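You operate a simulated robot arm through the tools that you are given. There is no shell and no other tool. Be economical: measure what you need, move in short steps, check, and stop when the job is done.

You are at the controls of a simulated two-armed robot. One attempt, no reset.

Task
The chiller shows NO FLOW. Swap the dirty strainer basket for a clean one and restart the pump.
Fine: pump switch off before the lid opens; dirty basket alone in the yellow tray beside it; lid shut, then reset; the spare basket stays. Set down upright: strainer basket.

Only the result counts: the job must be done as asked and must still hold three seconds after the hand-in. Knocking over, shifting, dropping, spilling or breaking anything else fails it. A push-on lid holds only when it is set on centred and level and pressed home; a screw cap is set on level and turned clockwise until tight.

Robot
Two 7-joint arms with fingered hands on one trunk, on a base that drives. Base frame: it is fixed to the floor where the robot stands at the start and does not move with it; the origin is under the middle of the robot, x ahead of it, y to its left, z up. Units: mm, degrees, N and s.
The left shoulder is at the start at [70, 154, 1222], the right one opposite. With the tool pointing down near the work surface each hand reaches from about 100 to 860 mm from the robot's upright axis, wherever it stands, measured 20 degrees to its own side. Places, roughly: blue lid [900, 200, 1000]; chiller [1000, 100, 500]; chiller outlet lever [600, 100, 500]; chiller pump switch [800, 0, 700]; chiller reset button [900, -200, 700]; yellow tray for the strainer [1100, 0, 900]. Payload 3.9 kg a hand.
The tool frame of a hand sits at the grasp point between the pads (the TCP): z along the fingers, y along the line on which they close. The tips reach 30 mm beyond it. The gripper opens to 104 mm. The gripper's body begins 35 mm behind the TCP. The gripper is a hand of 4 fingers: y runs from the thumb to the fingers, the wrist lies at [-17, -104, -178] in the tool frame.
Orientation is told as [roll, pitch, yaw] about the base's x, y, z axes, in that order, counted from this pose: with the fingers straight down and the wrist toward the robot, the tool's x, y and z point along [0, 1, 0], [1, 0, 0] and [0, 0, -1] of the base frame.

Tools
- The arms move only by the tool nudge_tool. It takes "left_targets", "right_targets" or both (then of equal length, played together; a hand with none holds still); each is a list of rows, each a list of 6 numbers: the shift along the base's x, y, z in mm, then the turn, a rotation vector about the base's x, y, z in degrees. In form: [[x, y, z, rx, ry, rz], ...]. A call has 1 to 10 rows; each row is the pose to reach, as a shift and turn from the pose commanded when the call began. Each row takes 0.2 s and may step no farther than 50 mm and 8.6 degrees from the row before; otherwise, the whole call is refused. A pose out of reach is approached as far as the arm can. The call stops where the force on the tool passes 90 N (or 10 N more than at its start, if that is more) or the arm is blocked; 0.2 s more then pass. In this call time passes only in rows, and 0.2 s behind the last. It gives the time, the measured TCP pose, the force on the tool (base axes), the opening and the grip force at its end, in the units of the frame above (readings bear some noise), with the torque about the TCP (base axes, N m) and any sound that the robot's microphone picked up.
- Cameras (640 x 400 px; columns grow to the right, rows downward): "scene" is now at [140.7, 11.2, 1461.3]; the picture's right is [0.12, -0.99, 0.00], its down [-0.50, -0.06, -0.86] and it looks along [0.86, 0.10, -0.51] (base axes); focal length 215 px, centre (320, 200). "left" rides on the left gripper at [-66, -90, -126] in its tool frame; the picture's right is [-0.78, -0.30, 0.56], its down [0.57, -0.70, 0.42] and it looks along [0.27, 0.65, 0.71] (tool axes); focal length 275 px, centre (320, 200). "right" rides on the right gripper at [66, -90, -126] in its tool frame; the picture's right is [-0.78, 0.30, -0.56], its down [-0.57, -0.70, 0.42] and it looks along [-0.27, 0.65, 0.71] (tool axes); focal length 275 px, centre (320, 200). There is no depth. A picture from a camera that has moved, and an enlarged one, comes with that camera's place and axes in the base frame and with its lens.
- snapshot(camera): a new picture of that camera. No time passes.
- raise_lower(by): slides the trunk up (or, below 0, down) by that many mm; the arms and the scene camera ride with it, the base frame stays. It gives what a move gives, with no picture.
- steer(legs): drives the robot by 1 to 6 legs, each [ahead, turn to the left] in mm and degrees, along the robot's own axes; the way and the turn of a leg run together, so that a leg with both is an arc; at most 1500 mm and 180 degrees a leg. The arms and the cameras ride along, it lands a little off, and it stops where it bumps. It gives what a move gives.
- curl_fingers(index, middle, ring, thumb_bend, thumb_turn, hand): sets how far each is bent, from 0 (flat) to 1 (curled in); at 0.3 the hand is open as for a grip, at 0.7 the pads meet at the TCP. One left out holds its place. A second passes; each finger stops where it meets its share of the squeeze, and holds until it gets a number again. It is the only way to open and close the hand. It gives what a move gives, with no picture; readings hold the bend of each and the force on the fingers (four entries, about 0 where the hand has none), thumb and palm. thumb_turn goes from beside the hand (0) to across from the fingers (1), as for a grip.
- aim_head(pan, tilt): turns the head with the scene camera to pan (to the left, within 86 degrees either way) and tilt (down, from -29 to 69), counted from straight ahead of the robot. It gives what a move gives.
- enlarge(camera, box): a new picture of the part [left, top, right, bottom] of that camera's present view, enlarged. No time passes.
- hand_in(): hands the job in; it is judged then, once.

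Work in short steps. Places have to be worked out from the pictures, the camera data and where the tool is seen: move nearer, look again, correct. Check each grasp and each placing, and mend what went wrong. You have 120 turns and 88 pictures in all, those below and enlarged ones among them. Open the grippers and draw the arms clear of the work before you hand the job in, unless the task says otherwise; then end with one line.

The tools are called after ">>>" by a JSON object that holds its "api" and its "payload". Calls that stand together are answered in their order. nudge_tool: Moves the arms, as the interface text tells. Its arguments: {"type":"object","properties":{"left_targets":{"type":"array"},"right_targets":{"type":"array"}},"required":[]} The other tools are called the same way: raise_lower (by) slides the trunk up or down; curl_fingers (index, middle, ring, thumb_bend, thumb_turn, hand) moves the fingers one by one; steer (legs) drives the base; aim_head (pan, tilt) turns the head that bears the scene camera; snapshot (camera) takes a picture; enlarge (camera, box) takes an enlarged picture of a part of a camera's view; hand_in () hands the job in.

At the start:

```text
time_s: 0.0
left_tool_pos: [517.1, 299.1, 1354.1]
left_orientation: [0.0, 0.0, 0.0]
left_wrist_force: [0.2, 0.4, 0.5]
left_moment: [0.0, 0.03, -0.01]
left_width: 103.7
left_grasp_force: 0.2
left_shape: jaw
left_bend: [0.3, 0.3, 0.3, 0.3, 0.97]
left_finger forces: [0.1, 0.1, 0.1, 0.1, 0.0, 0.0]
right_tool_pos: [545.0, -236.0, 1373.6]
right_orientation: [0.1, 0.0, -0.1]
right_wrist_force: [-0.3, 0.3, -0.3]
right_moment: [0.01, 0.03, -0.01]
right_width: 103.8
right_grasp_force: 0.1
right_shape: jaw
right_bend: [0.3, 0.3, 0.3, 0.3, 0.97]
right_finger forces: [0.1, 0.1, 0.0, 0.1, 0.1, 0.0]
trunk travel left (down, up): [-675.0, 265.0]
robot x, y, heading: [-0.8, -3.3, -0.4]
head pan, tilt: [7.0, 30.5]
```

scene: 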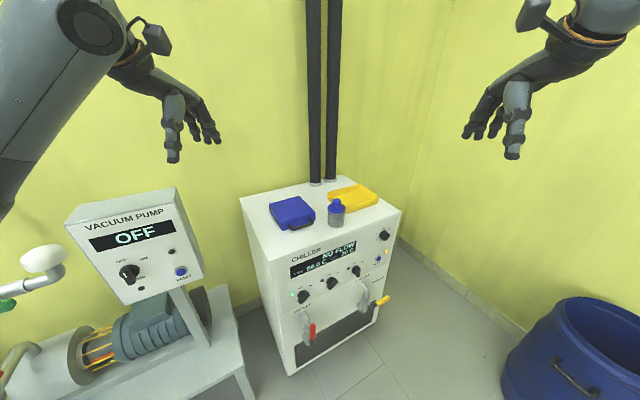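
right: 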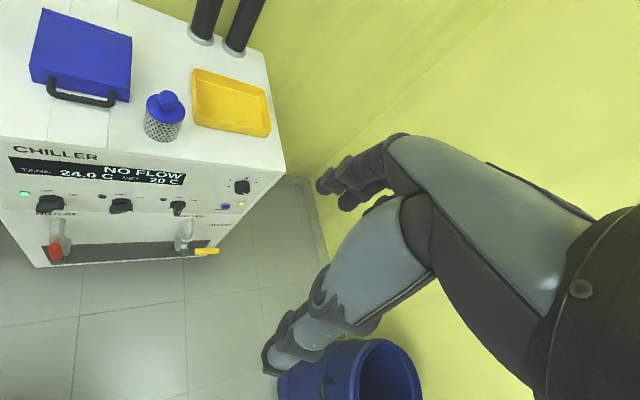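
left: 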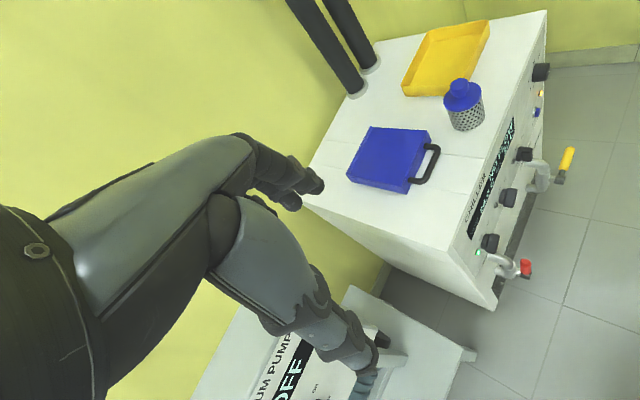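

The chiller stands ahead with the blue lid, a spare basket and the yellow tray on top. I enlarge the panel to read the controls.

>>> {"api": "enlarge", "payload": {"camera": "scene", "box": [230, 170, 410, 290]}}

>>> {"api": "enlarge", "payload": {"camera": "right", "box": [0, 120, 290, 280]}}

>>> {"api": "enlarge", "payload": {"camera": "scene", "box": [270, 220, 400, 360]}}

```text
3.33 times, centred on (320, 230) of scene
camera zoom: at [140.7, 11.2, 1461.3], right [0.12, -0.99, 0.0], down [-0.5, -0.06, -0.86], along [0.86, 0.1, -0.51], focal length 718 px, centre (320, 100)
```

zoom: 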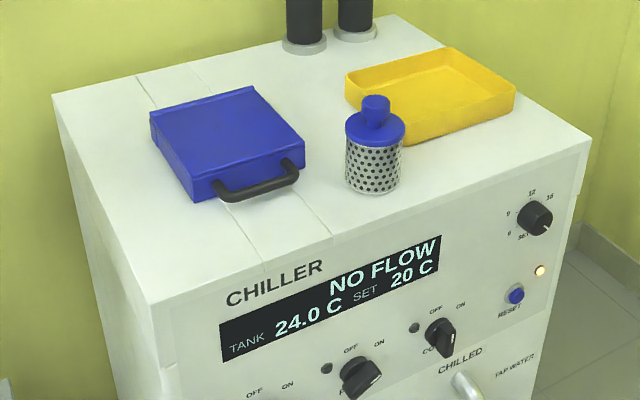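

```text
2.21 times, centred on (145, 200) of right
camera zoom: at [454.4, -170.1, 1499.8], right [0.3, -0.78, 0.56], down [-0.7, -0.57, -0.42], along [0.65, -0.27, -0.71], focal length 608 px, centre (706, 200)
```

zoom: 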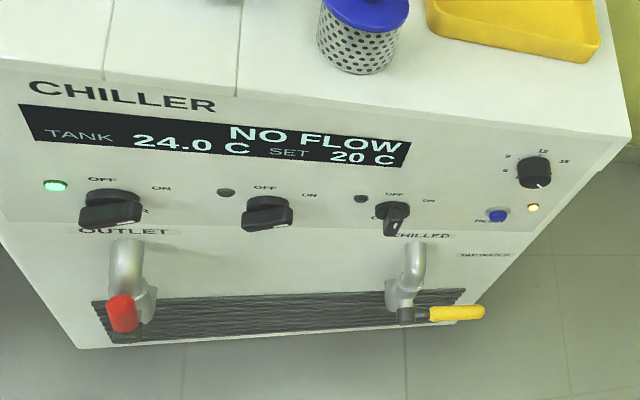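

```text
2.86 times, centred on (335, 290) of scene
camera zoom: at [140.7, 11.2, 1461.3], right [0.12, -0.99, 0.0], down [-0.5, -0.06, -0.86], along [0.86, 0.1, -0.51], focal length 615 px, centre (277, -57)
```

zoom: 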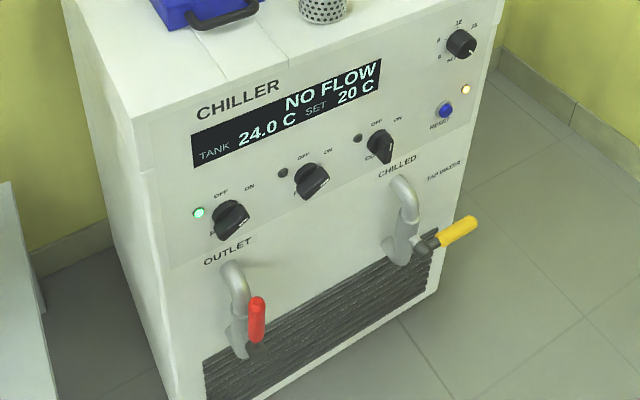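

I triangulate the spare's knob at about (855, 29, 1034), and the chiller front is rotated about 35° from me. I drive to stand square in front of it.

>>> {"api": "steer", "payload": {"legs": [[0, -41.7], [473, 0], [0, 77]]}}

>>> {"api": "aim_head", "payload": {"pan": 0, "tilt": 40}}

>>> {"api": "snapshot", "payload": {"camera": "scene"}}

```text
time_s: 8.1
left_tool_pos: [601.5, 228.1, 1354.7]
left_orientation: [-0.1, 0.0, 35.5]
left_wrist_force: [0.5, 1.0, -0.4]
left_moment: [0.0, 0.03, -0.01]
left_width: 103.5
left_grasp_force: 0.0
left_shape: jaw
left_bend: [0.3, 0.3, 0.3, 0.3, 0.97]
left_finger forces: [0.0, 0.1, 0.1, 0.0, 0.0, 0.0]
right_tool_pos: [935.5, -192.2, 1374.1]
right_orientation: [0.0, 0.0, 35.5]
right_wrist_force: [-0.8, 1.0, -0.5]
right_moment: [0.0, 0.0, -0.01]
right_width: 104.2
right_grasp_force: 0.0
right_shape: jaw
right_bend: [0.3, 0.3, 0.3, 0.3, 0.97]
right_finger forces: [0.1, 0.0, 0.1, 0.1, 0.1, 0.0]
trunk travel left (down, up): [-675.0, 265.0]
robot x, y, heading: [358.6, -313.3, 35.4]
head pan, tilt: [7.0, 30.5]
```

```text
time_s: 8.8
left_tool_pos: [602.2, 228.2, 1355.1]
left_orientation: [0.0, 0.0, 35.5]
left_wrist_force: [0.4, 0.7, 0.2]
left_moment: [-0.03, 0.01, 0.02]
left_width: 103.5
left_grasp_force: 0.0
left_shape: jaw
left_bend: [0.3, 0.3, 0.3, 0.3, 0.97]
left_finger forces: [0.0, 0.0, 0.0, 0.0, 0.0, 0.1]
right_tool_pos: [935.7, -190.6, 1373.8]
right_orientation: [0.0, 0.0, 35.5]
right_wrist_force: [0.0, 1.5, -0.5]
right_moment: [-0.01, -0.01, -0.01]
right_width: 104.0
right_grasp_force: 0.0
right_shape: jaw
right_bend: [0.3, 0.3, 0.3, 0.3, 0.97]
right_finger forces: [0.0, 0.0, 0.0, 0.0, 0.0, 0.0]
trunk travel left (down, up): [-675.0, 265.0]
robot x, y, heading: [354.7, -312.4, 35.7]
head pan, tilt: [0.0, 40.0]
```

```text
81 pictures are left
camera scene: at [466.3, -236.4, 1446.7], right [0.58, -0.81, 0.0], down [-0.52, -0.37, -0.77], along [0.62, 0.45, -0.64], focal length 215 px, centre (320, 200)
```

scene: 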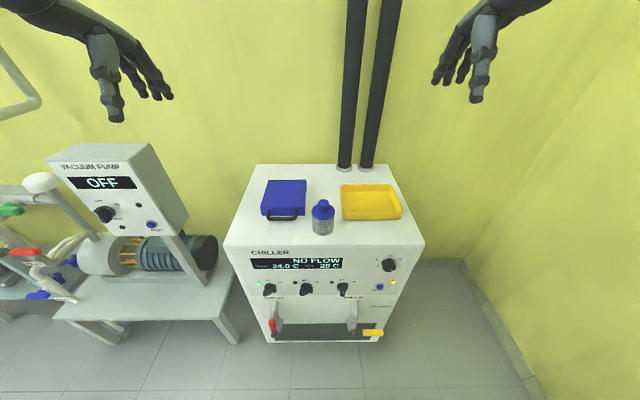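

Nicely square now. I enlarge the panel and the top.

>>> {"api": "enlarge", "payload": {"camera": "scene", "box": [220, 240, 430, 350]}}

>>> {"api": "enlarge", "payload": {"camera": "scene", "box": [220, 155, 430, 255]}}

>>> {"api": "snapshot", "payload": {"camera": "left"}}

>>> {"api": "snapshot", "payload": {"camera": "right"}}

```text
3.05 times, centred on (325, 295) of scene
camera zoom: at [466.3, -236.4, 1446.7], right [0.58, -0.81, 0.0], down [-0.52, -0.37, -0.77], along [0.62, 0.45, -0.64], focal length 656 px, centre (305, -90)
```

zoom: 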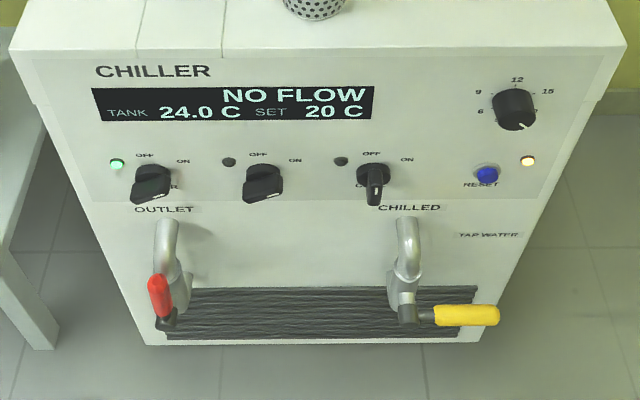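

```text
3.05 times, centred on (325, 205) of scene
camera zoom: at [466.3, -236.4, 1446.7], right [0.58, -0.81, 0.0], down [-0.52, -0.37, -0.77], along [0.62, 0.45, -0.64], focal length 656 px, centre (305, 185)
```

zoom: 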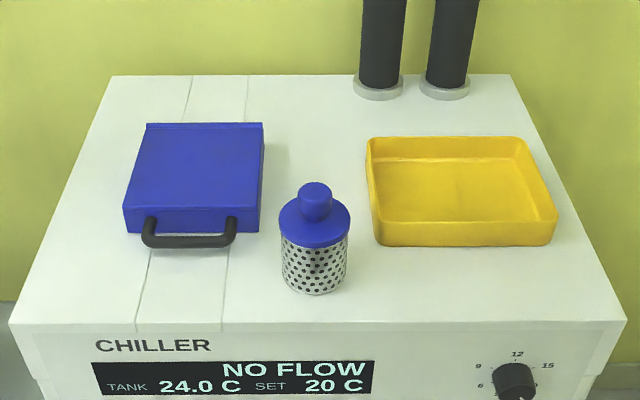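

```text
78 pictures are left
camera left: at [568.4, 121.6, 1480.6], right [0.21, -0.8, -0.56], down [-0.9, 0.06, -0.42], along [0.37, 0.59, -0.71], focal length 275 px, centre (320, 200)
```

left: 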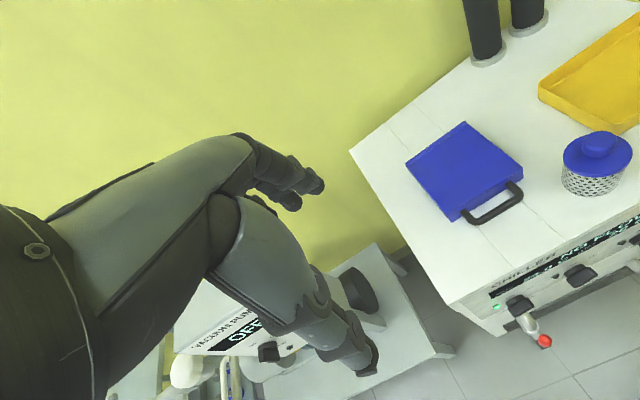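

```text
77 pictures are left
camera right: at [824.0, -189.7, 1499.7], right [0.69, -0.46, 0.56], down [-0.24, -0.87, -0.42], along [0.68, 0.16, -0.71], focal length 275 px, centre (320, 200)
```

right: 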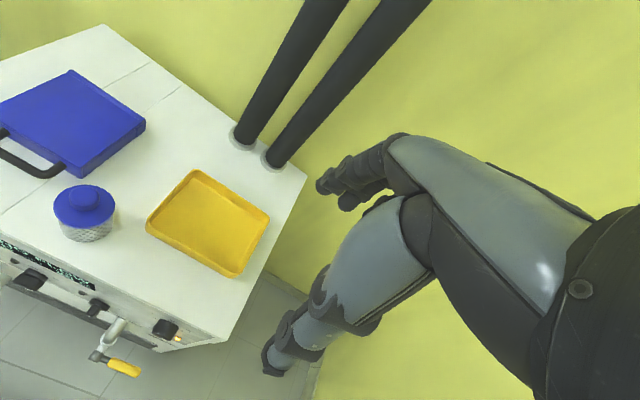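

I place the chiller top at about z 918 and its front about 415 mm ahead of the camera. I lower the trunk 280 mm for a flatter view of the panel and handle; the hands stay above the top.

>>> {"api": "raise_lower", "payload": {"by": -280}}

>>> {"api": "aim_head", "payload": {"pan": 0, "tilt": 35}}

>>> {"api": "snapshot", "payload": {"camera": "scene"}}

>>> {"api": "enlarge", "payload": {"camera": "scene", "box": [200, 240, 400, 365]}}

```text
time_s: 11.6
left_tool_pos: [602.0, 228.3, 1074.8]
left_orientation: [0.2, 0.1, 35.5]
left_wrist_force: [0.5, -0.5, -0.8]
left_moment: [0.0, 0.02, 0.03]
left_width: 103.8
left_grasp_force: 0.0
left_shape: jaw
left_bend: [0.3, 0.3, 0.3, 0.3, 0.97]
left_finger forces: [0.1, 0.0, 0.1, 0.0, 0.0, 0.1]
right_tool_pos: [935.1, -191.4, 1094.9]
right_orientation: [0.0, 0.1, 35.5]
right_wrist_force: [-0.3, 0.4, -0.2]
right_moment: [0.01, -0.01, 0.0]
right_width: 103.6
right_grasp_force: 0.2
right_shape: jaw
right_bend: [0.3, 0.3, 0.3, 0.3, 0.97]
right_finger forces: [0.1, 0.0, 0.0, 0.0, 0.0, 0.0]
trunk travel left (down, up): [-395.0, 545.0]
robot x, y, heading: [356.1, -317.2, 35.7]
head pan, tilt: [0.0, 40.0]
```

```text
time_s: 12.3
left_tool_pos: [603.0, 227.9, 1075.2]
left_orientation: [0.0, -0.1, 35.5]
left_wrist_force: [0.5, -0.5, -0.3]
left_moment: [0.04, 0.01, 0.0]
left_width: 103.5
left_grasp_force: 0.1
left_shape: jaw
left_bend: [0.3, 0.3, 0.3, 0.3, 0.97]
left_finger forces: [0.1, 0.0, 0.0, 0.1, 0.0, 0.1]
right_tool_pos: [934.5, -191.3, 1094.8]
right_orientation: [-0.1, 0.1, 35.6]
right_wrist_force: [0.4, 0.1, -1.5]
right_moment: [-0.04, 0.0, 0.0]
right_width: 103.9
right_grasp_force: 0.0
right_shape: jaw
right_bend: [0.3, 0.3, 0.3, 0.3, 0.97]
right_finger forces: [0.1, 0.0, 0.0, 0.0, 0.0, 0.0]
trunk travel left (down, up): [-395.0, 545.0]
robot x, y, heading: [356.5, -316.0, 35.5]
head pan, tilt: [0.0, 35.0]
```

```text
76 pictures are left
camera scene: at [468.9, -234.8, 1174.2], right [0.58, -0.81, 0.0], down [-0.47, -0.33, -0.82], along [0.67, 0.48, -0.57], focal length 215 px, centre (320, 200)
```

scene: 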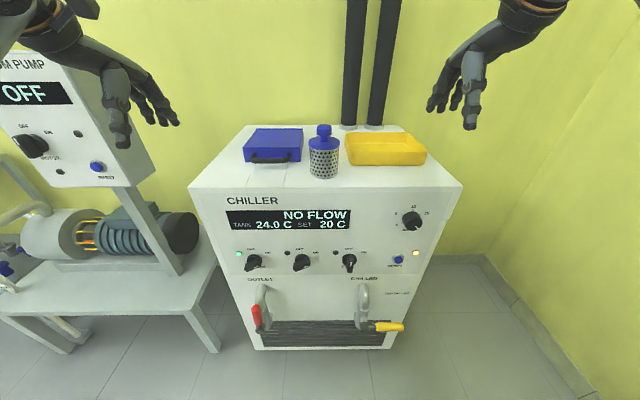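

```text
3.20 times, centred on (300, 302) of scene
camera zoom: at [468.9, -234.8, 1174.2], right [0.58, -0.81, 0.0], down [-0.47, -0.33, -0.82], along [0.67, 0.48, -0.57], focal length 689 px, centre (384, -128)
```

zoom: 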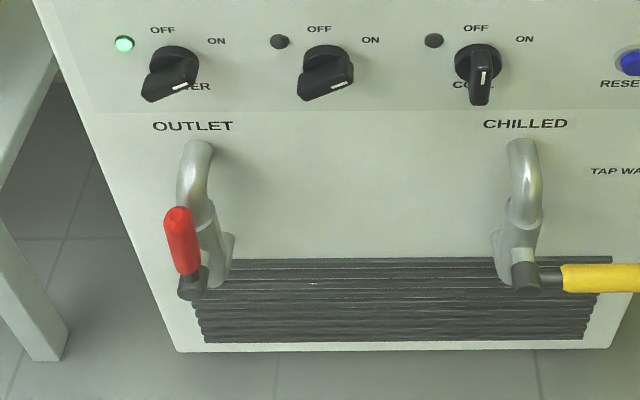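

Pump knob sits near lateral −48, z 683 and points ON (same as POWER; COOL is OFF). I swing the left hand back, down, and pitched so the fingers point forward.

>>> {"api": "nudge_tool", "payload": {"left_targets": [[-3.6, -17.3, -20, 5, -7, 0], [-7.2, -34.6, -40, 10, -14, 0], [-10.8, -52, -60, 15, -21, 0], [-14.4, -69.3, -80, 20, -28, 0], [-18, -86.6, -100, 25, -35, 0], [-21.7, -104, -120, 30, -42, 0], [-25.3, -121.2, -140, 35, -49, 0], [-28.9, -138.6, -160, 40, -56, 0], [-32.5, -155.9, -180, 45, -63, 0], [-36.1, -173.2, -200, 50, -70, 0]]}}

>>> {"api": "snapshot", "payload": {"camera": "left"}}

>>> {"api": "snapshot", "payload": {"camera": "scene"}}

```text
time_s: 14.6
left_tool_pos: [625.4, -4.0, 912.6]
left_orientation: [102.0, -78.0, -80.9]
left_wrist_force: [0.1, 0.0, -0.1]
left_moment: [0.01, 0.01, 0.03]
left_width: 103.9
left_grasp_force: 0.1
left_shape: jaw
left_bend: [0.3, 0.3, 0.3, 0.3, 0.97]
left_finger forces: [0.0, 0.0, 0.0, 0.0, 0.0, 0.1]
left hand out of reach, approached as far as the arm can: row 3, 4, 5, 6, 7, 8, 9
right_tool_pos: [935.1, -192.7, 1094.5]
right_orientation: [0.0, 0.0, 35.3]
right_wrist_force: [-0.4, 0.2, -0.2]
right_moment: [-0.02, -0.01, -0.01]
right_width: 103.5
right_grasp_force: 0.2
right_shape: jaw
right_bend: [0.3, 0.3, 0.3, 0.3, 0.97]
right_finger forces: [0.0, 0.0, 0.1, 0.1, 0.1, 0.1]
trunk travel left (down, up): [-395.0, 545.0]
robot x, y, heading: [355.1, -313.7, 35.3]
head pan, tilt: [0.0, 35.0]
stopped in row 10 (left hand): the arm was blocked; the commanded pose is now the measured one
```

```text
74 pictures are left
camera left: at [528.8, -90.6, 805.7], right [0.79, -0.45, -0.42], down [0.17, 0.82, -0.55], along [0.59, 0.36, 0.72], focal length 275 px, centre (320, 200)
```

left: 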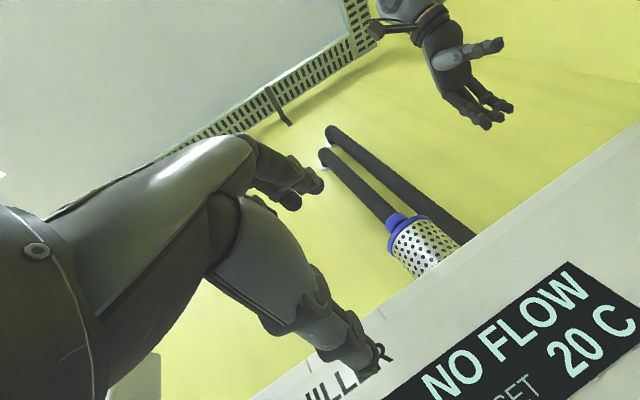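

```text
73 pictures are left
camera scene: at [468.0, -234.6, 1174.4], right [0.58, -0.81, 0.0], down [-0.47, -0.33, -0.82], along [0.67, 0.47, -0.57], focal length 215 px, centre (320, 200)
```

scene: 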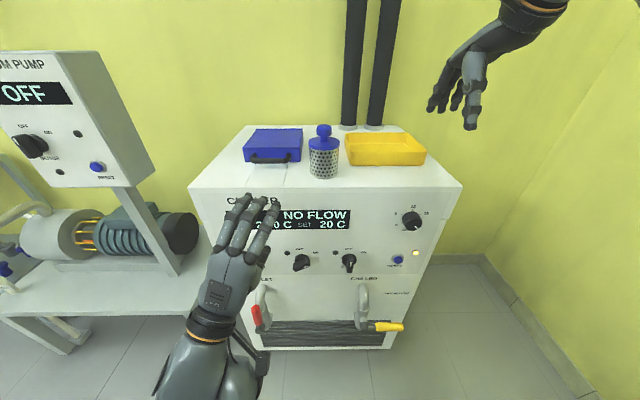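

The arm is cramped this close. I back the base up 150 mm to give the left arm room.

>>> {"api": "steer", "payload": {"legs": [[-150, 0]]}}

```text
time_s: 15.9
left_tool_pos: [500.6, -92.8, 912.3]
left_orientation: [102.4, -77.8, -81.3]
left_wrist_force: [0.2, 0.0, -0.8]
left_moment: [0.04, -0.02, -0.05]
left_width: 103.8
left_grasp_force: 0.0
left_shape: jaw
left_bend: [0.3, 0.3, 0.3, 0.3, 0.97]
left_finger forces: [0.0, 0.0, 0.0, 0.0, 0.0, 0.0]
right_tool_pos: [810.9, -280.4, 1093.9]
right_orientation: [0.0, -0.1, 35.4]
right_wrist_force: [0.1, -0.4, -0.3]
right_moment: [0.02, 0.02, 0.0]
right_width: 103.8
right_grasp_force: 0.0
right_shape: jaw
right_bend: [0.3, 0.3, 0.3, 0.3, 0.97]
right_finger forces: [0.0, 0.1, 0.1, 0.0, 0.0, 0.1]
trunk travel left (down, up): [-395.0, 545.0]
robot x, y, heading: [231.1, -403.9, 35.6]
head pan, tilt: [0.0, 35.0]
```

Now move the left hand to 85 mm in front of the pump knob, fingers level, closing line tilted across the knob bar.

>>> {"api": "nudge_tool", "payload": {"left_targets": [[5, 5, -30, -3.8, -1.8, 1.3], [10, 10, -60, -7.6, -3.5, 2.6], [20, 15, -90, -11.5, -5.3, 3.9], [35, 20, -120, -15.3, -7, 5.2], [55, 28, -150, -19.1, -8.8, 6.6], [75, 36, -180, -22.9, -10.6, 7.9], [100, 44, -205, -26.7, -12.3, 9.2], [125, 52, -220, -30.6, -14.1, 10.5], [155, 62, -229, -34.4, -15.8, 11.8], [184.6, 71.4, -229, -38.2, -17.6, 13.1]]}}

>>> {"api": "snapshot", "payload": {"camera": "left"}}

>>> {"api": "snapshot", "payload": {"camera": "scene"}}

```text
time_s: 16.9
left_tool_pos: [524.1, -101.5, 766.2]
left_orientation: [52.8, -87.3, -32.1]
left_wrist_force: [0.4, 0.3, 0.6]
left_moment: [0.03, -0.01, -0.01]
left_width: 104.3
left_grasp_force: 0.1
left_shape: jaw
left_bend: [0.3, 0.3, 0.3, 0.3, 0.97]
left_finger forces: [0.1, 0.0, 0.1, 0.1, 0.0, 0.1]
right_tool_pos: [812.4, -278.3, 1094.0]
right_orientation: [0.0, 0.1, 35.4]
right_wrist_force: [-0.2, 0.9, -0.5]
right_moment: [0.0, 0.0, 0.01]
right_width: 103.7
right_grasp_force: 0.0
right_shape: jaw
right_bend: [0.3, 0.3, 0.3, 0.3, 0.97]
right_finger forces: [0.0, 0.1, 0.0, 0.0, 0.0, 0.1]
trunk travel left (down, up): [-395.0, 545.0]
robot x, y, heading: [234.6, -403.0, 35.4]
head pan, tilt: [0.0, 35.0]
stopped in row 4 (left hand): the arm was blocked; the commanded pose is now the measured one
```

```text
72 pictures are left
camera left: at [427.5, -205.2, 677.4], right [0.78, -0.52, -0.34], down [0.17, 0.7, -0.69], along [0.6, 0.48, 0.64], focal length 275 px, centre (320, 200)
```

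left: 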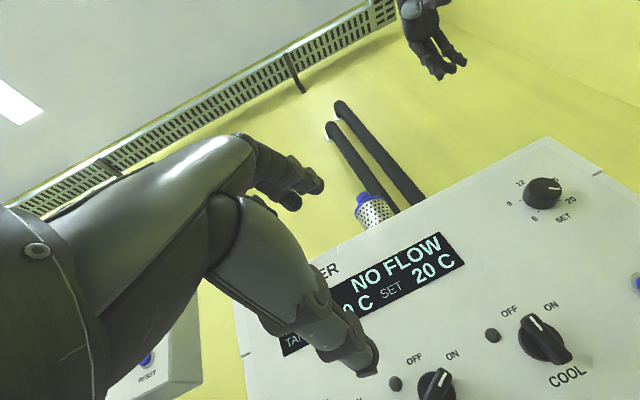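

```text
71 pictures are left
camera scene: at [345.9, -322.5, 1174.3], right [0.58, -0.81, 0.0], down [-0.47, -0.33, -0.82], along [0.67, 0.48, -0.57], focal length 215 px, centre (320, 200)
```

scene: 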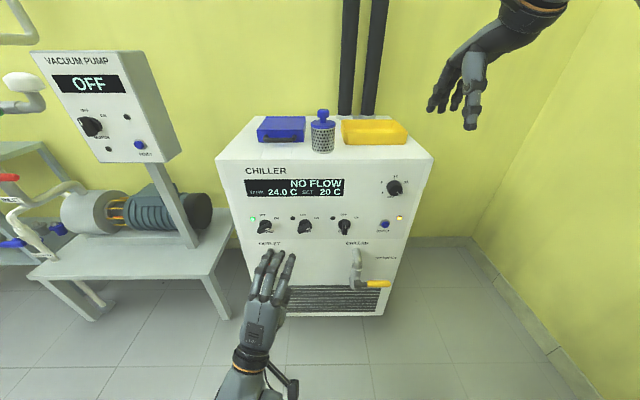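

It was blocked with the forearm tucked close to the body. I first extend forward without rotating.

>>> {"api": "nudge_tool", "payload": {"left_targets": [[25, 12, 0, 0, 0, 0], [50, 25, 0, 0, 0, 0], [75, 37, -10, 0, 0, 0], [100, 50, -30, 0, 0, 0], [125, 62, -55, 0, 0, 0], [150, 75, -80, 0, 0, 0]]}}

```text
time_s: 18.3
left_tool_pos: [673.2, -24.7, 686.0]
left_orientation: [50.8, -87.4, -30.0]
left_wrist_force: [-0.8, 0.2, -0.4]
left_moment: [-0.02, 0.04, 0.0]
left_width: 104.0
left_grasp_force: 0.1
left_shape: jaw
left_bend: [0.3, 0.3, 0.3, 0.3, 0.97]
left_finger forces: [0.1, 0.0, 0.0, 0.0, 0.0, 0.1]
right_tool_pos: [813.7, -278.9, 1093.6]
right_orientation: [-0.1, 0.1, 35.3]
right_wrist_force: [0.3, -0.2, -0.3]
right_moment: [-0.04, -0.02, -0.02]
right_width: 103.9
right_grasp_force: 0.1
right_shape: jaw
right_bend: [0.3, 0.3, 0.3, 0.3, 0.97]
right_finger forces: [0.1, 0.0, 0.0, 0.0, 0.1, 0.0]
trunk travel left (down, up): [-395.0, 545.0]
robot x, y, heading: [233.2, -399.9, 35.4]
head pan, tilt: [0.0, 35.0]
```

Free now. I rotate the hand in place to face the knob with 30° roll.

>>> {"api": "nudge_tool", "payload": {"left_targets": [[0, 0, 0, -5.5, -3.3, 3], [0, 0, 0, -11, -6.6, 5.9], [0, 0, 0, -16.6, -10, 8.9], [0, 0, 0, -22.1, -13.3, 11.8], [0, 0, 0, -27.7, -16.6, 14.8]]}}

>>> {"api": "snapshot", "payload": {"camera": "left"}}

>>> {"api": "enlarge", "payload": {"camera": "scene", "box": [230, 170, 400, 290]}}

```text
time_s: 19.1
left_tool_pos: [648.4, 4.9, 656.9]
left_orientation: [-78.6, -84.6, 106.6]
left_wrist_force: [0.0, -0.1, 0.7]
left_moment: [0.0, 0.01, -0.03]
left_width: 104.0
left_grasp_force: 0.0
left_shape: jaw
left_bend: [0.3, 0.3, 0.3, 0.3, 0.97]
left_finger forces: [0.0, 0.0, 0.0, 0.0, 0.1, 0.0]
right_tool_pos: [812.9, -280.5, 1093.0]
right_orientation: [0.0, 0.0, 35.4]
right_wrist_force: [0.3, -0.1, -0.3]
right_moment: [-0.01, 0.04, -0.03]
right_width: 103.4
right_grasp_force: 0.0
right_shape: jaw
right_bend: [0.3, 0.3, 0.3, 0.3, 0.97]
right_finger forces: [0.0, 0.0, 0.0, 0.0, 0.0, 0.1]
trunk travel left (down, up): [-395.0, 545.0]
robot x, y, heading: [233.1, -402.0, 35.4]
head pan, tilt: [0.0, 35.0]
stopped in row 3 (left hand): the arm was blocked; the commanded pose is now the measured one
```

```text
70 pictures are left
camera left: at [571.4, -120.0, 576.6], right [0.86, -0.45, -0.23], down [0.13, 0.64, -0.76], along [0.49, 0.62, 0.61], focal length 275 px, centre (320, 200)
```

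left: 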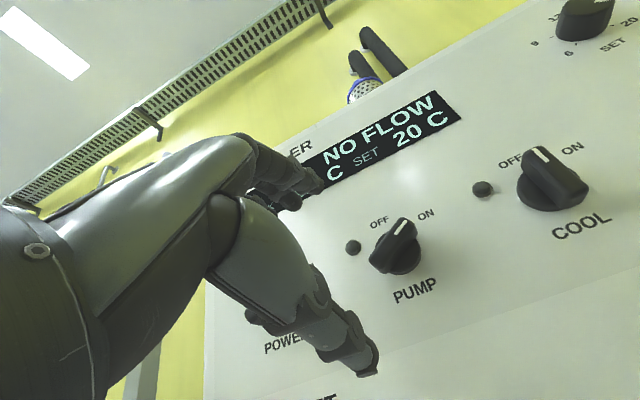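

```text
3.33 times, centred on (315, 230) of scene
camera zoom: at [346.1, -322.4, 1174.2], right [0.58, -0.81, 0.0], down [-0.47, -0.33, -0.82], along [0.67, 0.48, -0.57], focal length 718 px, centre (337, 100)
```

zoom: 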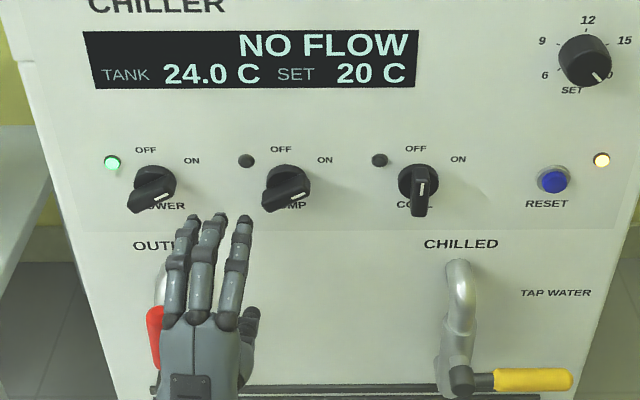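

The wrist seems at its limit with the forearm pointing down. I back off 120 mm and lower the trunk 220 mm, so the forearm can be more level.

>>> {"api": "steer", "payload": {"legs": [[-130, 0]]}}

>>> {"api": "raise_lower", "payload": {"by": -220}}

>>> {"api": "nudge_tool", "payload": {"left_targets": [[0, 0, 45, 0, 0, 0], [0, 0, 90, 0, 0, 0], [0, 0, 135, 0, 0, 0], [0, 0, 180, 0, 0, 0], [0, 0, 220, 0, 0, 0]]}}

```text
time_s: 20.4
left_tool_pos: [543.0, -70.0, 658.0]
left_orientation: [-79.4, -84.6, 107.2]
left_wrist_force: [-0.1, -0.8, 0.5]
left_moment: [-0.01, -0.02, 0.02]
left_width: 104.2
left_grasp_force: 0.0
left_shape: jaw
left_bend: [0.3, 0.3, 0.3, 0.3, 0.97]
left_finger forces: [0.0, 0.0, 0.1, 0.0, 0.1, 0.0]
right_tool_pos: [706.5, -355.6, 1093.7]
right_orientation: [0.0, 0.0, 35.4]
right_wrist_force: [-0.9, 0.1, -0.3]
right_moment: [0.0, -0.03, 0.01]
right_width: 103.6
right_grasp_force: 0.0
right_shape: jaw
right_bend: [0.3, 0.3, 0.3, 0.3, 0.97]
right_finger forces: [0.1, 0.0, 0.0, 0.0, 0.0, 0.1]
trunk travel left (down, up): [-395.0, 545.0]
robot x, y, heading: [123.7, -479.8, 35.4]
head pan, tilt: [0.0, 35.0]
```

```text
time_s: 22.8
left_tool_pos: [543.3, -70.3, 437.9]
left_orientation: [-78.7, -84.7, 106.6]
left_wrist_force: [-0.1, -0.2, 0.1]
left_moment: [-0.03, 0.0, -0.01]
left_width: 104.1
left_grasp_force: 0.0
left_shape: jaw
left_bend: [0.3, 0.3, 0.3, 0.3, 0.97]
left_finger forces: [0.0, 0.1, 0.0, 0.0, 0.1, 0.0]
right_tool_pos: [708.4, -355.4, 874.1]
right_orientation: [0.0, 0.0, 35.3]
right_wrist_force: [1.3, -0.2, -0.3]
right_moment: [0.0, 0.02, 0.0]
right_width: 103.9
right_grasp_force: 0.0
right_shape: jaw
right_bend: [0.3, 0.3, 0.3, 0.3, 0.97]
right_finger forces: [0.0, 0.0, 0.0, 0.0, 0.0, 0.0]
trunk travel left (down, up): [-175.0, 765.0]
robot x, y, heading: [125.4, -474.0, 35.5]
head pan, tilt: [0.0, 35.0]
```

```text
time_s: 24.0
left_tool_pos: [537.6, -71.4, 619.7]
left_orientation: [44.1, -84.9, -17.4]
left_wrist_force: [1.0, 0.3, -0.6]
left_moment: [-0.02, 0.0, 0.01]
left_width: 104.1
left_grasp_force: 0.0
left_shape: jaw
left_bend: [0.3, 0.3, 0.3, 0.3, 0.97]
left_finger forces: [0.0, 0.0, 0.0, 0.1, 0.0, 0.0]
right_tool_pos: [708.2, -354.6, 872.6]
right_orientation: [0.1, 0.1, 35.4]
right_wrist_force: [-0.7, -0.1, -0.4]
right_moment: [0.01, 0.04, -0.02]
right_width: 104.1
right_grasp_force: 0.1
right_shape: jaw
right_bend: [0.3, 0.3, 0.3, 0.3, 0.97]
right_finger forces: [0.1, 0.1, 0.0, 0.0, 0.0, 0.1]
trunk travel left (down, up): [-175.0, 765.0]
robot x, y, heading: [125.9, -479.5, 35.2]
head pan, tilt: [0.0, 35.0]
stopped in row 5 (left hand): the arm was blocked; the commanded pose is now the measured one
```

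The hand is built with the wrist offset, so a horizontal pinch sits at the wrist limit. Instead I will push the knob bar with the right index finger; I move the left hand aside and shape the right hand to point.

>>> {"api": "nudge_tool", "payload": {"left_targets": [[-26, 36.6, 10, -4, 5.7, 0], [-52, 73, 20, -8, 11.4, 0], [-78, 110, 30, -12, 17, 0], [-104, 146, 40, -16, 23, 0], [-122, 172, 50, -20, 28, 0]]}}

>>> {"api": "curl_fingers", "payload": {"hand": "right", "index": 0, "middle": 1, "ring": 1, "thumb_bend": 0.3, "thumb_turn": 0.2}}

>>> {"api": "nudge_tool", "payload": {"right_targets": [[-12, 14, 0, 4.9, -6.8, 0], [-24, 28, 0, 9.7, -13.6, 0], [-35, 42, 0, 14.5, -20.4, 0], [-47, 56, 0, 19.4, -27.2, 0], [-59, 70, 0, 24.2, -34, 0], [-70, 84, 0, 29.1, -40.7, 0], [-82, 98, 0, 33.7, -47.2, 0]]}}

>>> {"api": "snapshot", "payload": {"camera": "scene"}}

>>> {"api": "snapshot", "payload": {"camera": "right"}}

```text
time_s: 25.2
left_tool_pos: [414.9, 100.4, 671.6]
left_orientation: [-3.9, -52.3, 29.2]
left_wrist_force: [0.5, -0.9, 0.1]
left_moment: [0.01, 0.02, 0.01]
left_width: 104.3
left_grasp_force: 0.0
left_shape: jaw
left_bend: [0.3, 0.3, 0.3, 0.3, 0.97]
left_finger forces: [0.1, 0.0, 0.0, 0.0, 0.0, 0.0]
right_tool_pos: [708.4, -354.8, 874.4]
right_orientation: [0.0, 0.0, 35.3]
right_wrist_force: [0.1, 0.1, 0.2]
right_moment: [0.0, 0.01, 0.04]
right_width: 103.6
right_grasp_force: 0.1
right_shape: jaw
right_bend: [0.3, 0.3, 0.3, 0.3, 0.97]
right_finger forces: [0.1, 0.0, 0.0, 0.1, 0.0, 0.0]
trunk travel left (down, up): [-175.0, 765.0]
robot x, y, heading: [128.0, -477.8, 35.6]
head pan, tilt: [0.0, 35.0]
```

```text
time_s: 26.2
left_tool_pos: [416.0, 101.7, 670.7]
left_orientation: [-3.8, -52.4, 29.2]
left_wrist_force: [0.7, -0.2, -0.5]
left_moment: [0.01, -0.02, -0.03]
left_width: 104.1
left_grasp_force: 0.1
left_shape: jaw
left_bend: [0.3, 0.3, 0.3, 0.3, 0.97]
left_finger forces: [0.0, 0.0, 0.0, 0.0, 0.0, 0.0]
right_tool_pos: [708.0, -355.3, 872.6]
right_orientation: [0.0, 0.1, 35.2]
right_wrist_force: [-0.9, 0.5, 0.4]
right_moment: [-0.01, -0.01, 0.02]
right_width: 148.2
right_grasp_force: 0.0
right_shape: fingers
right_bend: [0.0, 1.0, 1.0, 0.3, 0.2]
right_finger forces: [0.0, 0.1, 0.1, 0.0, 0.1, 0.0]
trunk travel left (down, up): [-175.0, 765.0]
robot x, y, heading: [126.2, -478.8, 35.5]
head pan, tilt: [0.0, 35.0]
```

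```text
time_s: 27.8
left_tool_pos: [414.8, 100.2, 671.2]
left_orientation: [-3.8, -52.3, 29.2]
left_wrist_force: [-0.1, -0.9, 0.0]
left_moment: [-0.02, -0.02, -0.01]
left_width: 103.8
left_grasp_force: 0.1
left_shape: jaw
left_bend: [0.3, 0.3, 0.3, 0.3, 0.97]
left_finger forces: [0.1, 0.1, 0.0, 0.0, 0.1, 0.0]
right_tool_pos: [625.2, -257.8, 873.7]
right_orientation: [0.4, -58.0, 35.2]
right_wrist_force: [-0.4, -0.1, 0.4]
right_moment: [0.01, -0.01, 0.0]
right_width: 148.3
right_grasp_force: 0.2
right_shape: fingers
right_bend: [0.0, 1.0, 1.0, 0.3, 0.2]
right_finger forces: [0.0, 0.1, 0.1, 0.0, 0.1, 0.0]
trunk travel left (down, up): [-175.0, 765.0]
robot x, y, heading: [129.6, -477.3, 35.2]
head pan, tilt: [0.0, 35.0]
```

```text
68 pictures are left
camera scene: at [241.1, -397.0, 954.3], right [0.58, -0.81, 0.0], down [-0.47, -0.33, -0.82], along [0.67, 0.47, -0.57], focal length 215 px, centre (320, 200)
```

scene: 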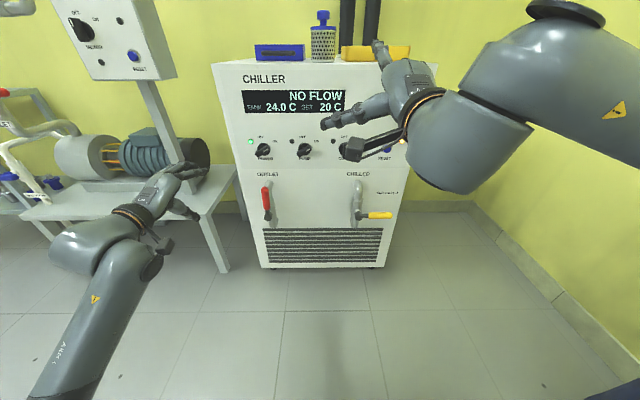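

```text
67 pictures are left
camera right: at [461.9, -292.2, 864.3], right [0.19, -0.82, 0.54], down [0.32, -0.47, -0.82], along [0.93, 0.33, 0.17], focal length 275 px, centre (320, 200)
```

right: 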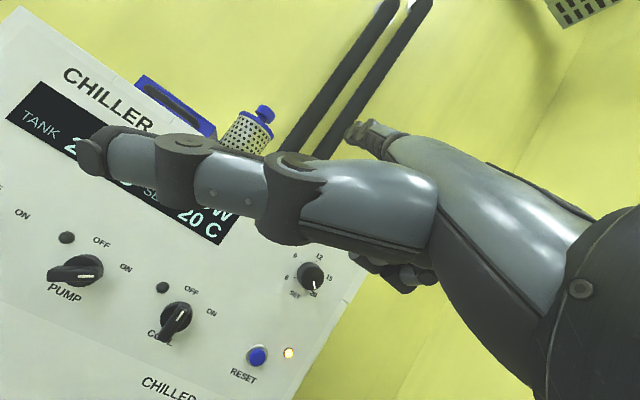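

The flat index lies about 50° off the tool axis, so a 40° pitch makes it point straight ahead. I tuck the thumb, re-pitch, and zoom on the knobs.

>>> {"api": "curl_fingers", "payload": {"hand": "right", "thumb_bend": 0.8, "thumb_turn": 1}}

>>> {"api": "nudge_tool", "payload": {"right_targets": [[-5, -5, -20, -4.6, 6.5, 0], [-10, -10, -40, -8.5, 12, 0]]}}

>>> {"api": "enlarge", "payload": {"camera": "scene", "box": [240, 80, 400, 180]}}

>>> {"api": "snapshot", "payload": {"camera": "right"}}

```text
time_s: 28.8
left_tool_pos: [415.9, 100.0, 670.5]
left_orientation: [-3.8, -52.4, 29.2]
left_wrist_force: [-0.6, 0.5, -0.2]
left_moment: [0.05, 0.0, -0.04]
left_width: 104.0
left_grasp_force: 0.1
left_shape: jaw
left_bend: [0.3, 0.3, 0.3, 0.3, 0.97]
left_finger forces: [0.1, 0.1, 0.1, 0.0, 0.0, 0.0]
right_tool_pos: [626.6, -256.6, 874.2]
right_orientation: [0.3, -57.9, 35.1]
right_wrist_force: [0.8, -0.2, -0.2]
right_moment: [-0.03, 0.01, 0.02]
right_width: 74.1
right_grasp_force: 0.2
right_shape: fingers
right_bend: [0.0, 1.0, 1.0, 0.8, 1.0]
right_finger forces: [0.0, 0.0, 0.0, 0.0, 0.0, 0.0]
trunk travel left (down, up): [-175.0, 765.0]
robot x, y, heading: [126.9, -477.0, 35.4]
head pan, tilt: [0.0, 35.0]
```

```text
time_s: 29.4
left_tool_pos: [415.7, 101.5, 670.3]
left_orientation: [-3.8, -52.4, 29.1]
left_wrist_force: [0.2, -0.7, -0.1]
left_moment: [-0.03, -0.01, -0.01]
left_width: 104.3
left_grasp_force: 0.0
left_shape: jaw
left_bend: [0.3, 0.3, 0.3, 0.3, 0.97]
left_finger forces: [0.1, 0.0, 0.0, 0.0, 0.1, 0.0]
right_tool_pos: [615.3, -268.4, 833.2]
right_orientation: [0.3, -43.2, 35.1]
right_wrist_force: [0.3, -0.2, -0.5]
right_moment: [-0.03, 0.0, 0.0]
right_width: 74.1
right_grasp_force: 0.0
right_shape: fingers
right_bend: [0.0, 1.0, 1.0, 0.8, 1.0]
right_finger forces: [0.1, 0.0, 0.1, 0.0, 0.0, 0.1]
trunk travel left (down, up): [-175.0, 765.0]
robot x, y, heading: [129.9, -478.0, 35.6]
head pan, tilt: [0.0, 35.0]
```

```text
4.00 times, centred on (320, 130) of scene
camera zoom: at [241.2, -397.2, 954.3], right [0.58, -0.81, 0.0], down [-0.47, -0.33, -0.82], along [0.67, 0.47, -0.57], focal length 861 px, centre (320, 480)
```

zoom: 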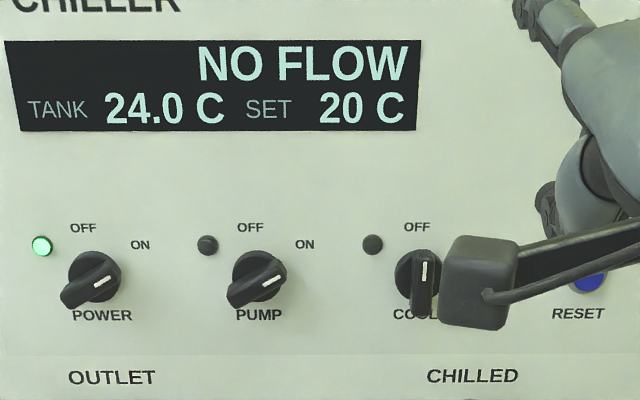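

```text
65 pictures are left
camera right: at [454.2, -301.7, 864.2], right [0.32, -0.73, 0.61], down [0.15, -0.59, -0.79], along [0.94, 0.34, -0.08], focal length 275 px, centre (320, 200)
```

right: 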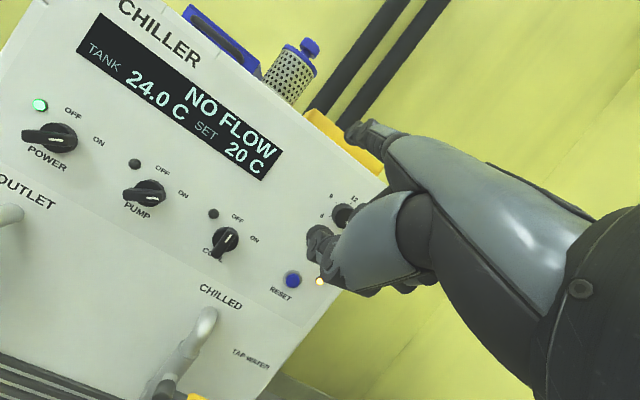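

Pump bar points to ON at ~60°; I'll catch the lower flank of its right end and push upward. I bring the fingertip in front of and below-right of the pump knob first.

>>> {"api": "nudge_tool", "payload": {"right_targets": [[10, 35, -20, 0, 0, 0], [22, 70, -40, 0, 0, 0], [34, 108, -65, 0, 0, 0], [46, 140, -100, 0, 0, 0], [58, 165, -135, 0, 0, 0], [66, 185, -175, 0, 0, 0], [73, 197, -215, 0, 0, 0], [78, 203, -252, 0, 0, 0]]}}

>>> {"api": "enlarge", "payload": {"camera": "scene", "box": [240, 110, 400, 210]}}

>>> {"api": "snapshot", "payload": {"camera": "right"}}

```text
time_s: 31.2
left_tool_pos: [414.8, 100.8, 669.3]
left_orientation: [-3.8, -52.3, 29.3]
left_wrist_force: [1.2, 0.1, 0.3]
left_moment: [-0.02, -0.03, 0.0]
left_width: 104.1
left_grasp_force: 0.1
left_shape: jaw
left_bend: [0.3, 0.3, 0.3, 0.3, 0.97]
left_finger forces: [0.0, 0.0, 0.1, 0.1, 0.0, 0.0]
right_tool_pos: [693.7, -62.0, 580.8]
right_orientation: [0.2, -43.3, 35.2]
right_wrist_force: [0.7, 0.7, 0.5]
right_moment: [0.02, -0.01, 0.02]
right_width: 74.0
right_grasp_force: 0.0
right_shape: fingers
right_bend: [0.0, 1.0, 1.0, 0.8, 1.0]
right_finger forces: [0.1, 0.1, 0.0, 0.1, 0.0, 0.0]
trunk travel left (down, up): [-175.0, 765.0]
robot x, y, heading: [126.9, -477.0, 35.4]
head pan, tilt: [0.0, 35.0]
```

```text
4.00 times, centred on (320, 160) of scene
camera zoom: at [241.1, -396.9, 954.3], right [0.58, -0.81, 0.0], down [-0.47, -0.33, -0.82], along [0.67, 0.47, -0.57], focal length 861 px, centre (320, 360)
```

zoom: 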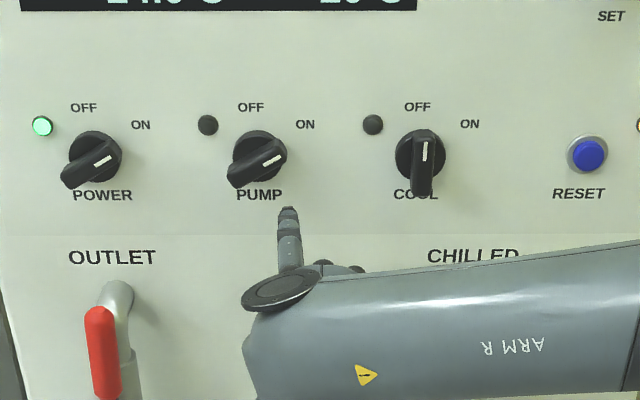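

```text
63 pictures are left
camera right: at [532.6, -97.2, 611.3], right [0.32, -0.73, 0.61], down [0.15, -0.59, -0.79], along [0.94, 0.34, -0.08], focal length 275 px, centre (320, 200)
```

right: 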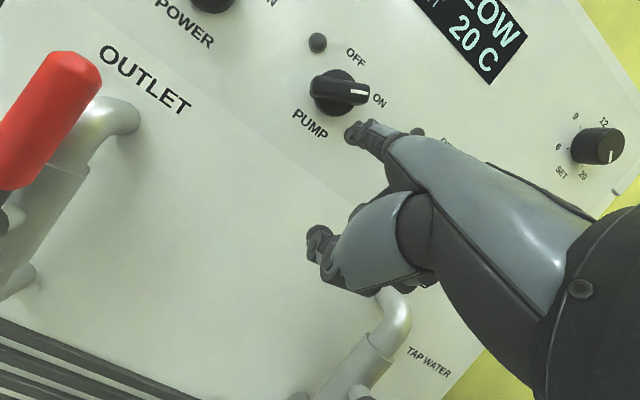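

Fingertip is where predicted, below-right of the pump knob. I advance 55 mm so it sits beside the knob, then check.

>>> {"api": "nudge_tool", "payload": {"right_targets": [[22, 16, 0, 0, 0, 0], [44.8, 32, 0, 0, 0, 0]]}}

>>> {"api": "enlarge", "payload": {"camera": "scene", "box": [270, 120, 350, 170]}}

>>> {"api": "enlarge", "payload": {"camera": "right", "box": [280, 30, 440, 160]}}

```text
time_s: 31.8
left_tool_pos: [415.9, 98.7, 670.1]
left_orientation: [-3.7, -52.3, 29.1]
left_wrist_force: [0.5, -0.1, 0.0]
left_moment: [0.02, 0.02, 0.02]
left_width: 104.0
left_grasp_force: 0.0
left_shape: jaw
left_bend: [0.3, 0.3, 0.3, 0.3, 0.97]
left_finger forces: [0.0, 0.0, 0.0, 0.0, 0.0, 0.1]
right_tool_pos: [737.9, -32.9, 582.4]
right_orientation: [0.3, -43.2, 35.2]
right_wrist_force: [-8.1, -8.8, -1.3]
right_moment: [0.55, -0.51, -0.02]
right_width: 74.1
right_grasp_force: 5.8
right_shape: fingers
right_bend: [0.0, 1.0, 1.0, 0.8, 1.0]
right_finger forces: [11.9, 0.1, 0.0, 0.1, 0.0, 0.0]
trunk travel left (down, up): [-175.0, 765.0]
robot x, y, heading: [125.8, -478.6, 35.2]
head pan, tilt: [0.0, 35.0]
```

```text
8.00 times, centred on (310, 145) of scene
camera zoom: at [240.2, -398.5, 954.4], right [0.58, -0.82, 0.0], down [-0.47, -0.33, -0.82], along [0.67, 0.47, -0.57], focal length 1722 px, centre (400, 640)
```

zoom: 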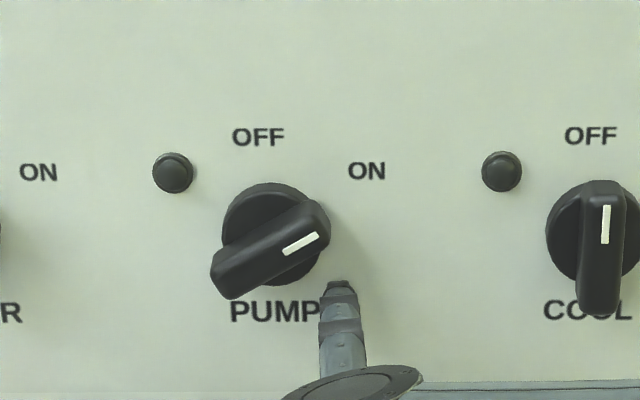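

```text
3.08 times, centred on (360, 95) of right
camera zoom: at [576.7, -67.1, 611.6], right [0.32, -0.73, 0.61], down [0.15, -0.59, -0.79], along [0.94, 0.34, -0.08], focal length 847 px, centre (197, 523)
```

zoom: 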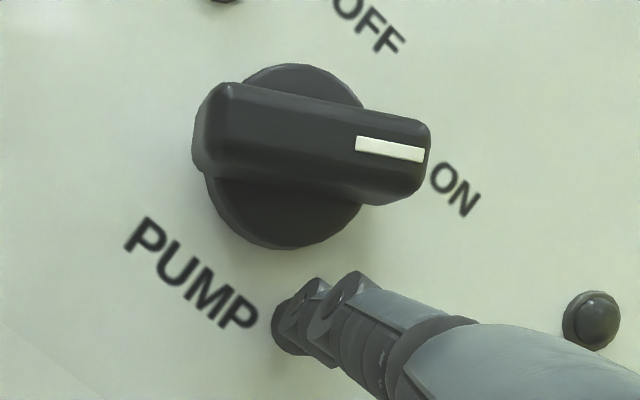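

The tip touches the panel; I back off 8 mm and push up along the bar's right end.

>>> {"api": "nudge_tool", "payload": {"right_targets": [[-6.5, -4.6, 0, 0, 0, 0], [-6.5, -4.6, 8, 0, 0, 0], [-6.5, -4.6, 16, 0, 0, 0], [-6.5, -4.6, 23, 0, 0, 0], [-7.5, -3.2, 30, 0, 0, 0], [-9.5, -0.4, 36, 0, 0, 0]]}}

>>> {"api": "enlarge", "payload": {"camera": "scene", "box": [270, 120, 350, 170]}}

```text
time_s: 33.2
left_tool_pos: [415.6, 100.6, 671.3]
left_orientation: [-3.8, -52.3, 29.1]
left_wrist_force: [-0.4, 0.0, 0.7]
left_moment: [-0.02, 0.01, -0.02]
left_width: 103.9
left_grasp_force: 0.0
left_shape: jaw
left_bend: [0.3, 0.3, 0.3, 0.3, 0.97]
left_finger forces: [0.0, 0.1, 0.0, 0.0, 0.0, 0.0]
right_tool_pos: [729.8, -33.2, 618.7]
right_orientation: [0.4, -43.3, 35.1]
right_wrist_force: [1.5, -2.4, 2.5]
right_moment: [0.36, -0.03, -0.21]
right_width: 77.2
right_grasp_force: 1.6
right_shape: fingers
right_bend: [0.0, 1.0, 1.0, 0.8, 1.0]
right_finger forces: [3.7, 0.0, 0.1, 0.0, 0.0, 0.0]
trunk travel left (down, up): [-175.0, 765.0]
robot x, y, heading: [128.6, -479.3, 35.5]
head pan, tilt: [0.0, 35.0]
```

```text
8.00 times, centred on (310, 145) of scene
camera zoom: at [241.1, -397.9, 954.4], right [0.58, -0.82, 0.0], down [-0.47, -0.33, -0.82], along [0.67, 0.47, -0.57], focal length 1722 px, centre (400, 640)
```

zoom: 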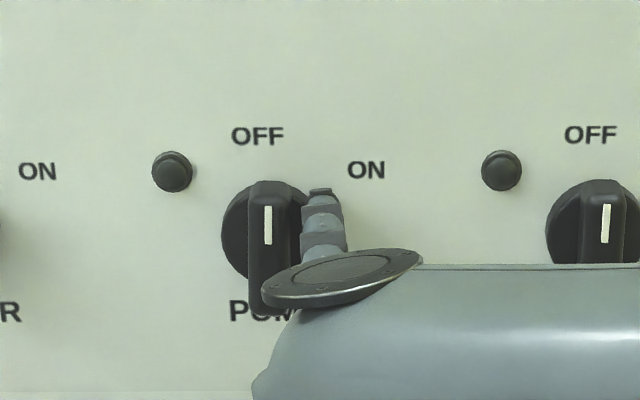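

The pump bar is vertical at OFF. I retract the right hand sideways, back, then up and to the right.

>>> {"api": "nudge_tool", "payload": {"right_targets": [[6, -8, 0, 0, 0, 0], [-20, -30, 0, 0, 0, 0], [-50, -60, 10, 0, 0, 0], [-80, -90, 30, 0, 0, 0], [-80, -120, 70, 0, 0, 0], [-70, -150, 105, 0, 0, 0], [-60, -180, 140, 0, 0, 0], [-50, -200, 180, 0, 0, 0], [-40, -220, 220, 0, 0, 0]]}}

>>> {"api": "enlarge", "payload": {"camera": "scene", "box": [220, 60, 440, 200]}}

```text
time_s: 35.2
left_tool_pos: [415.1, 101.5, 670.9]
left_orientation: [-3.7, -52.4, 29.1]
left_wrist_force: [0.0, 0.1, -0.5]
left_moment: [0.02, 0.01, 0.03]
left_width: 104.0
left_grasp_force: 0.2
left_shape: jaw
left_bend: [0.3, 0.3, 0.3, 0.3, 0.97]
left_finger forces: [0.0, 0.1, 0.0, 0.0, 0.0, 0.0]
right_tool_pos: [688.8, -252.4, 837.9]
right_orientation: [0.3, -43.3, 35.3]
right_wrist_force: [-0.5, -0.2, -0.1]
right_moment: [0.01, 0.01, 0.02]
right_width: 74.2
right_grasp_force: 0.0
right_shape: fingers
right_bend: [0.0, 1.0, 1.0, 0.8, 1.0]
right_finger forces: [0.0, 0.0, 0.1, 0.0, 0.0, 0.1]
trunk travel left (down, up): [-175.0, 765.0]
robot x, y, heading: [128.1, -477.5, 35.2]
head pan, tilt: [0.0, 35.0]
```

```text
2.86 times, centred on (330, 130) of scene
camera zoom: at [241.2, -397.5, 954.3], right [0.58, -0.81, 0.0], down [-0.47, -0.33, -0.82], along [0.67, 0.47, -0.57], focal length 615 px, centre (291, 400)
```

zoom: 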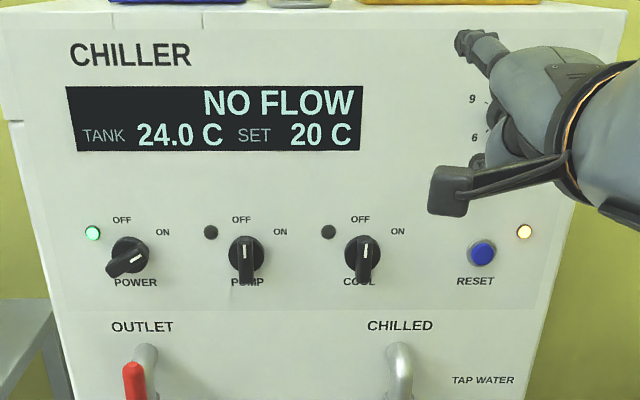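

Pump is OFF. Now the lid: I look at the handle at its own height.

>>> {"api": "enlarge", "payload": {"camera": "scene", "box": [240, 20, 420, 90]}}

```text
3.56 times, centred on (330, 55) of scene
camera zoom: at [241.2, -397.5, 954.3], right [0.58, -0.81, 0.0], down [-0.47, -0.33, -0.82], along [0.67, 0.47, -0.57], focal length 766 px, centre (284, 716)
```

zoom: 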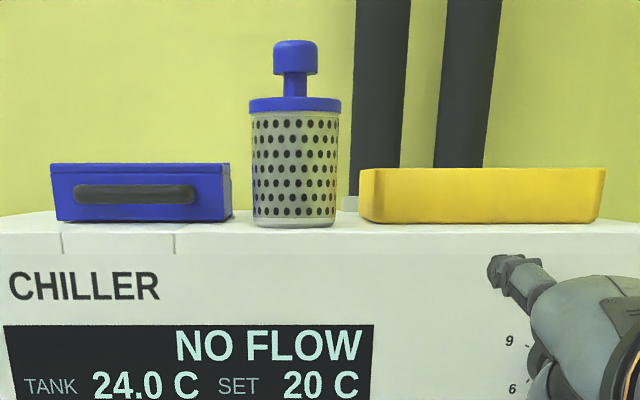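

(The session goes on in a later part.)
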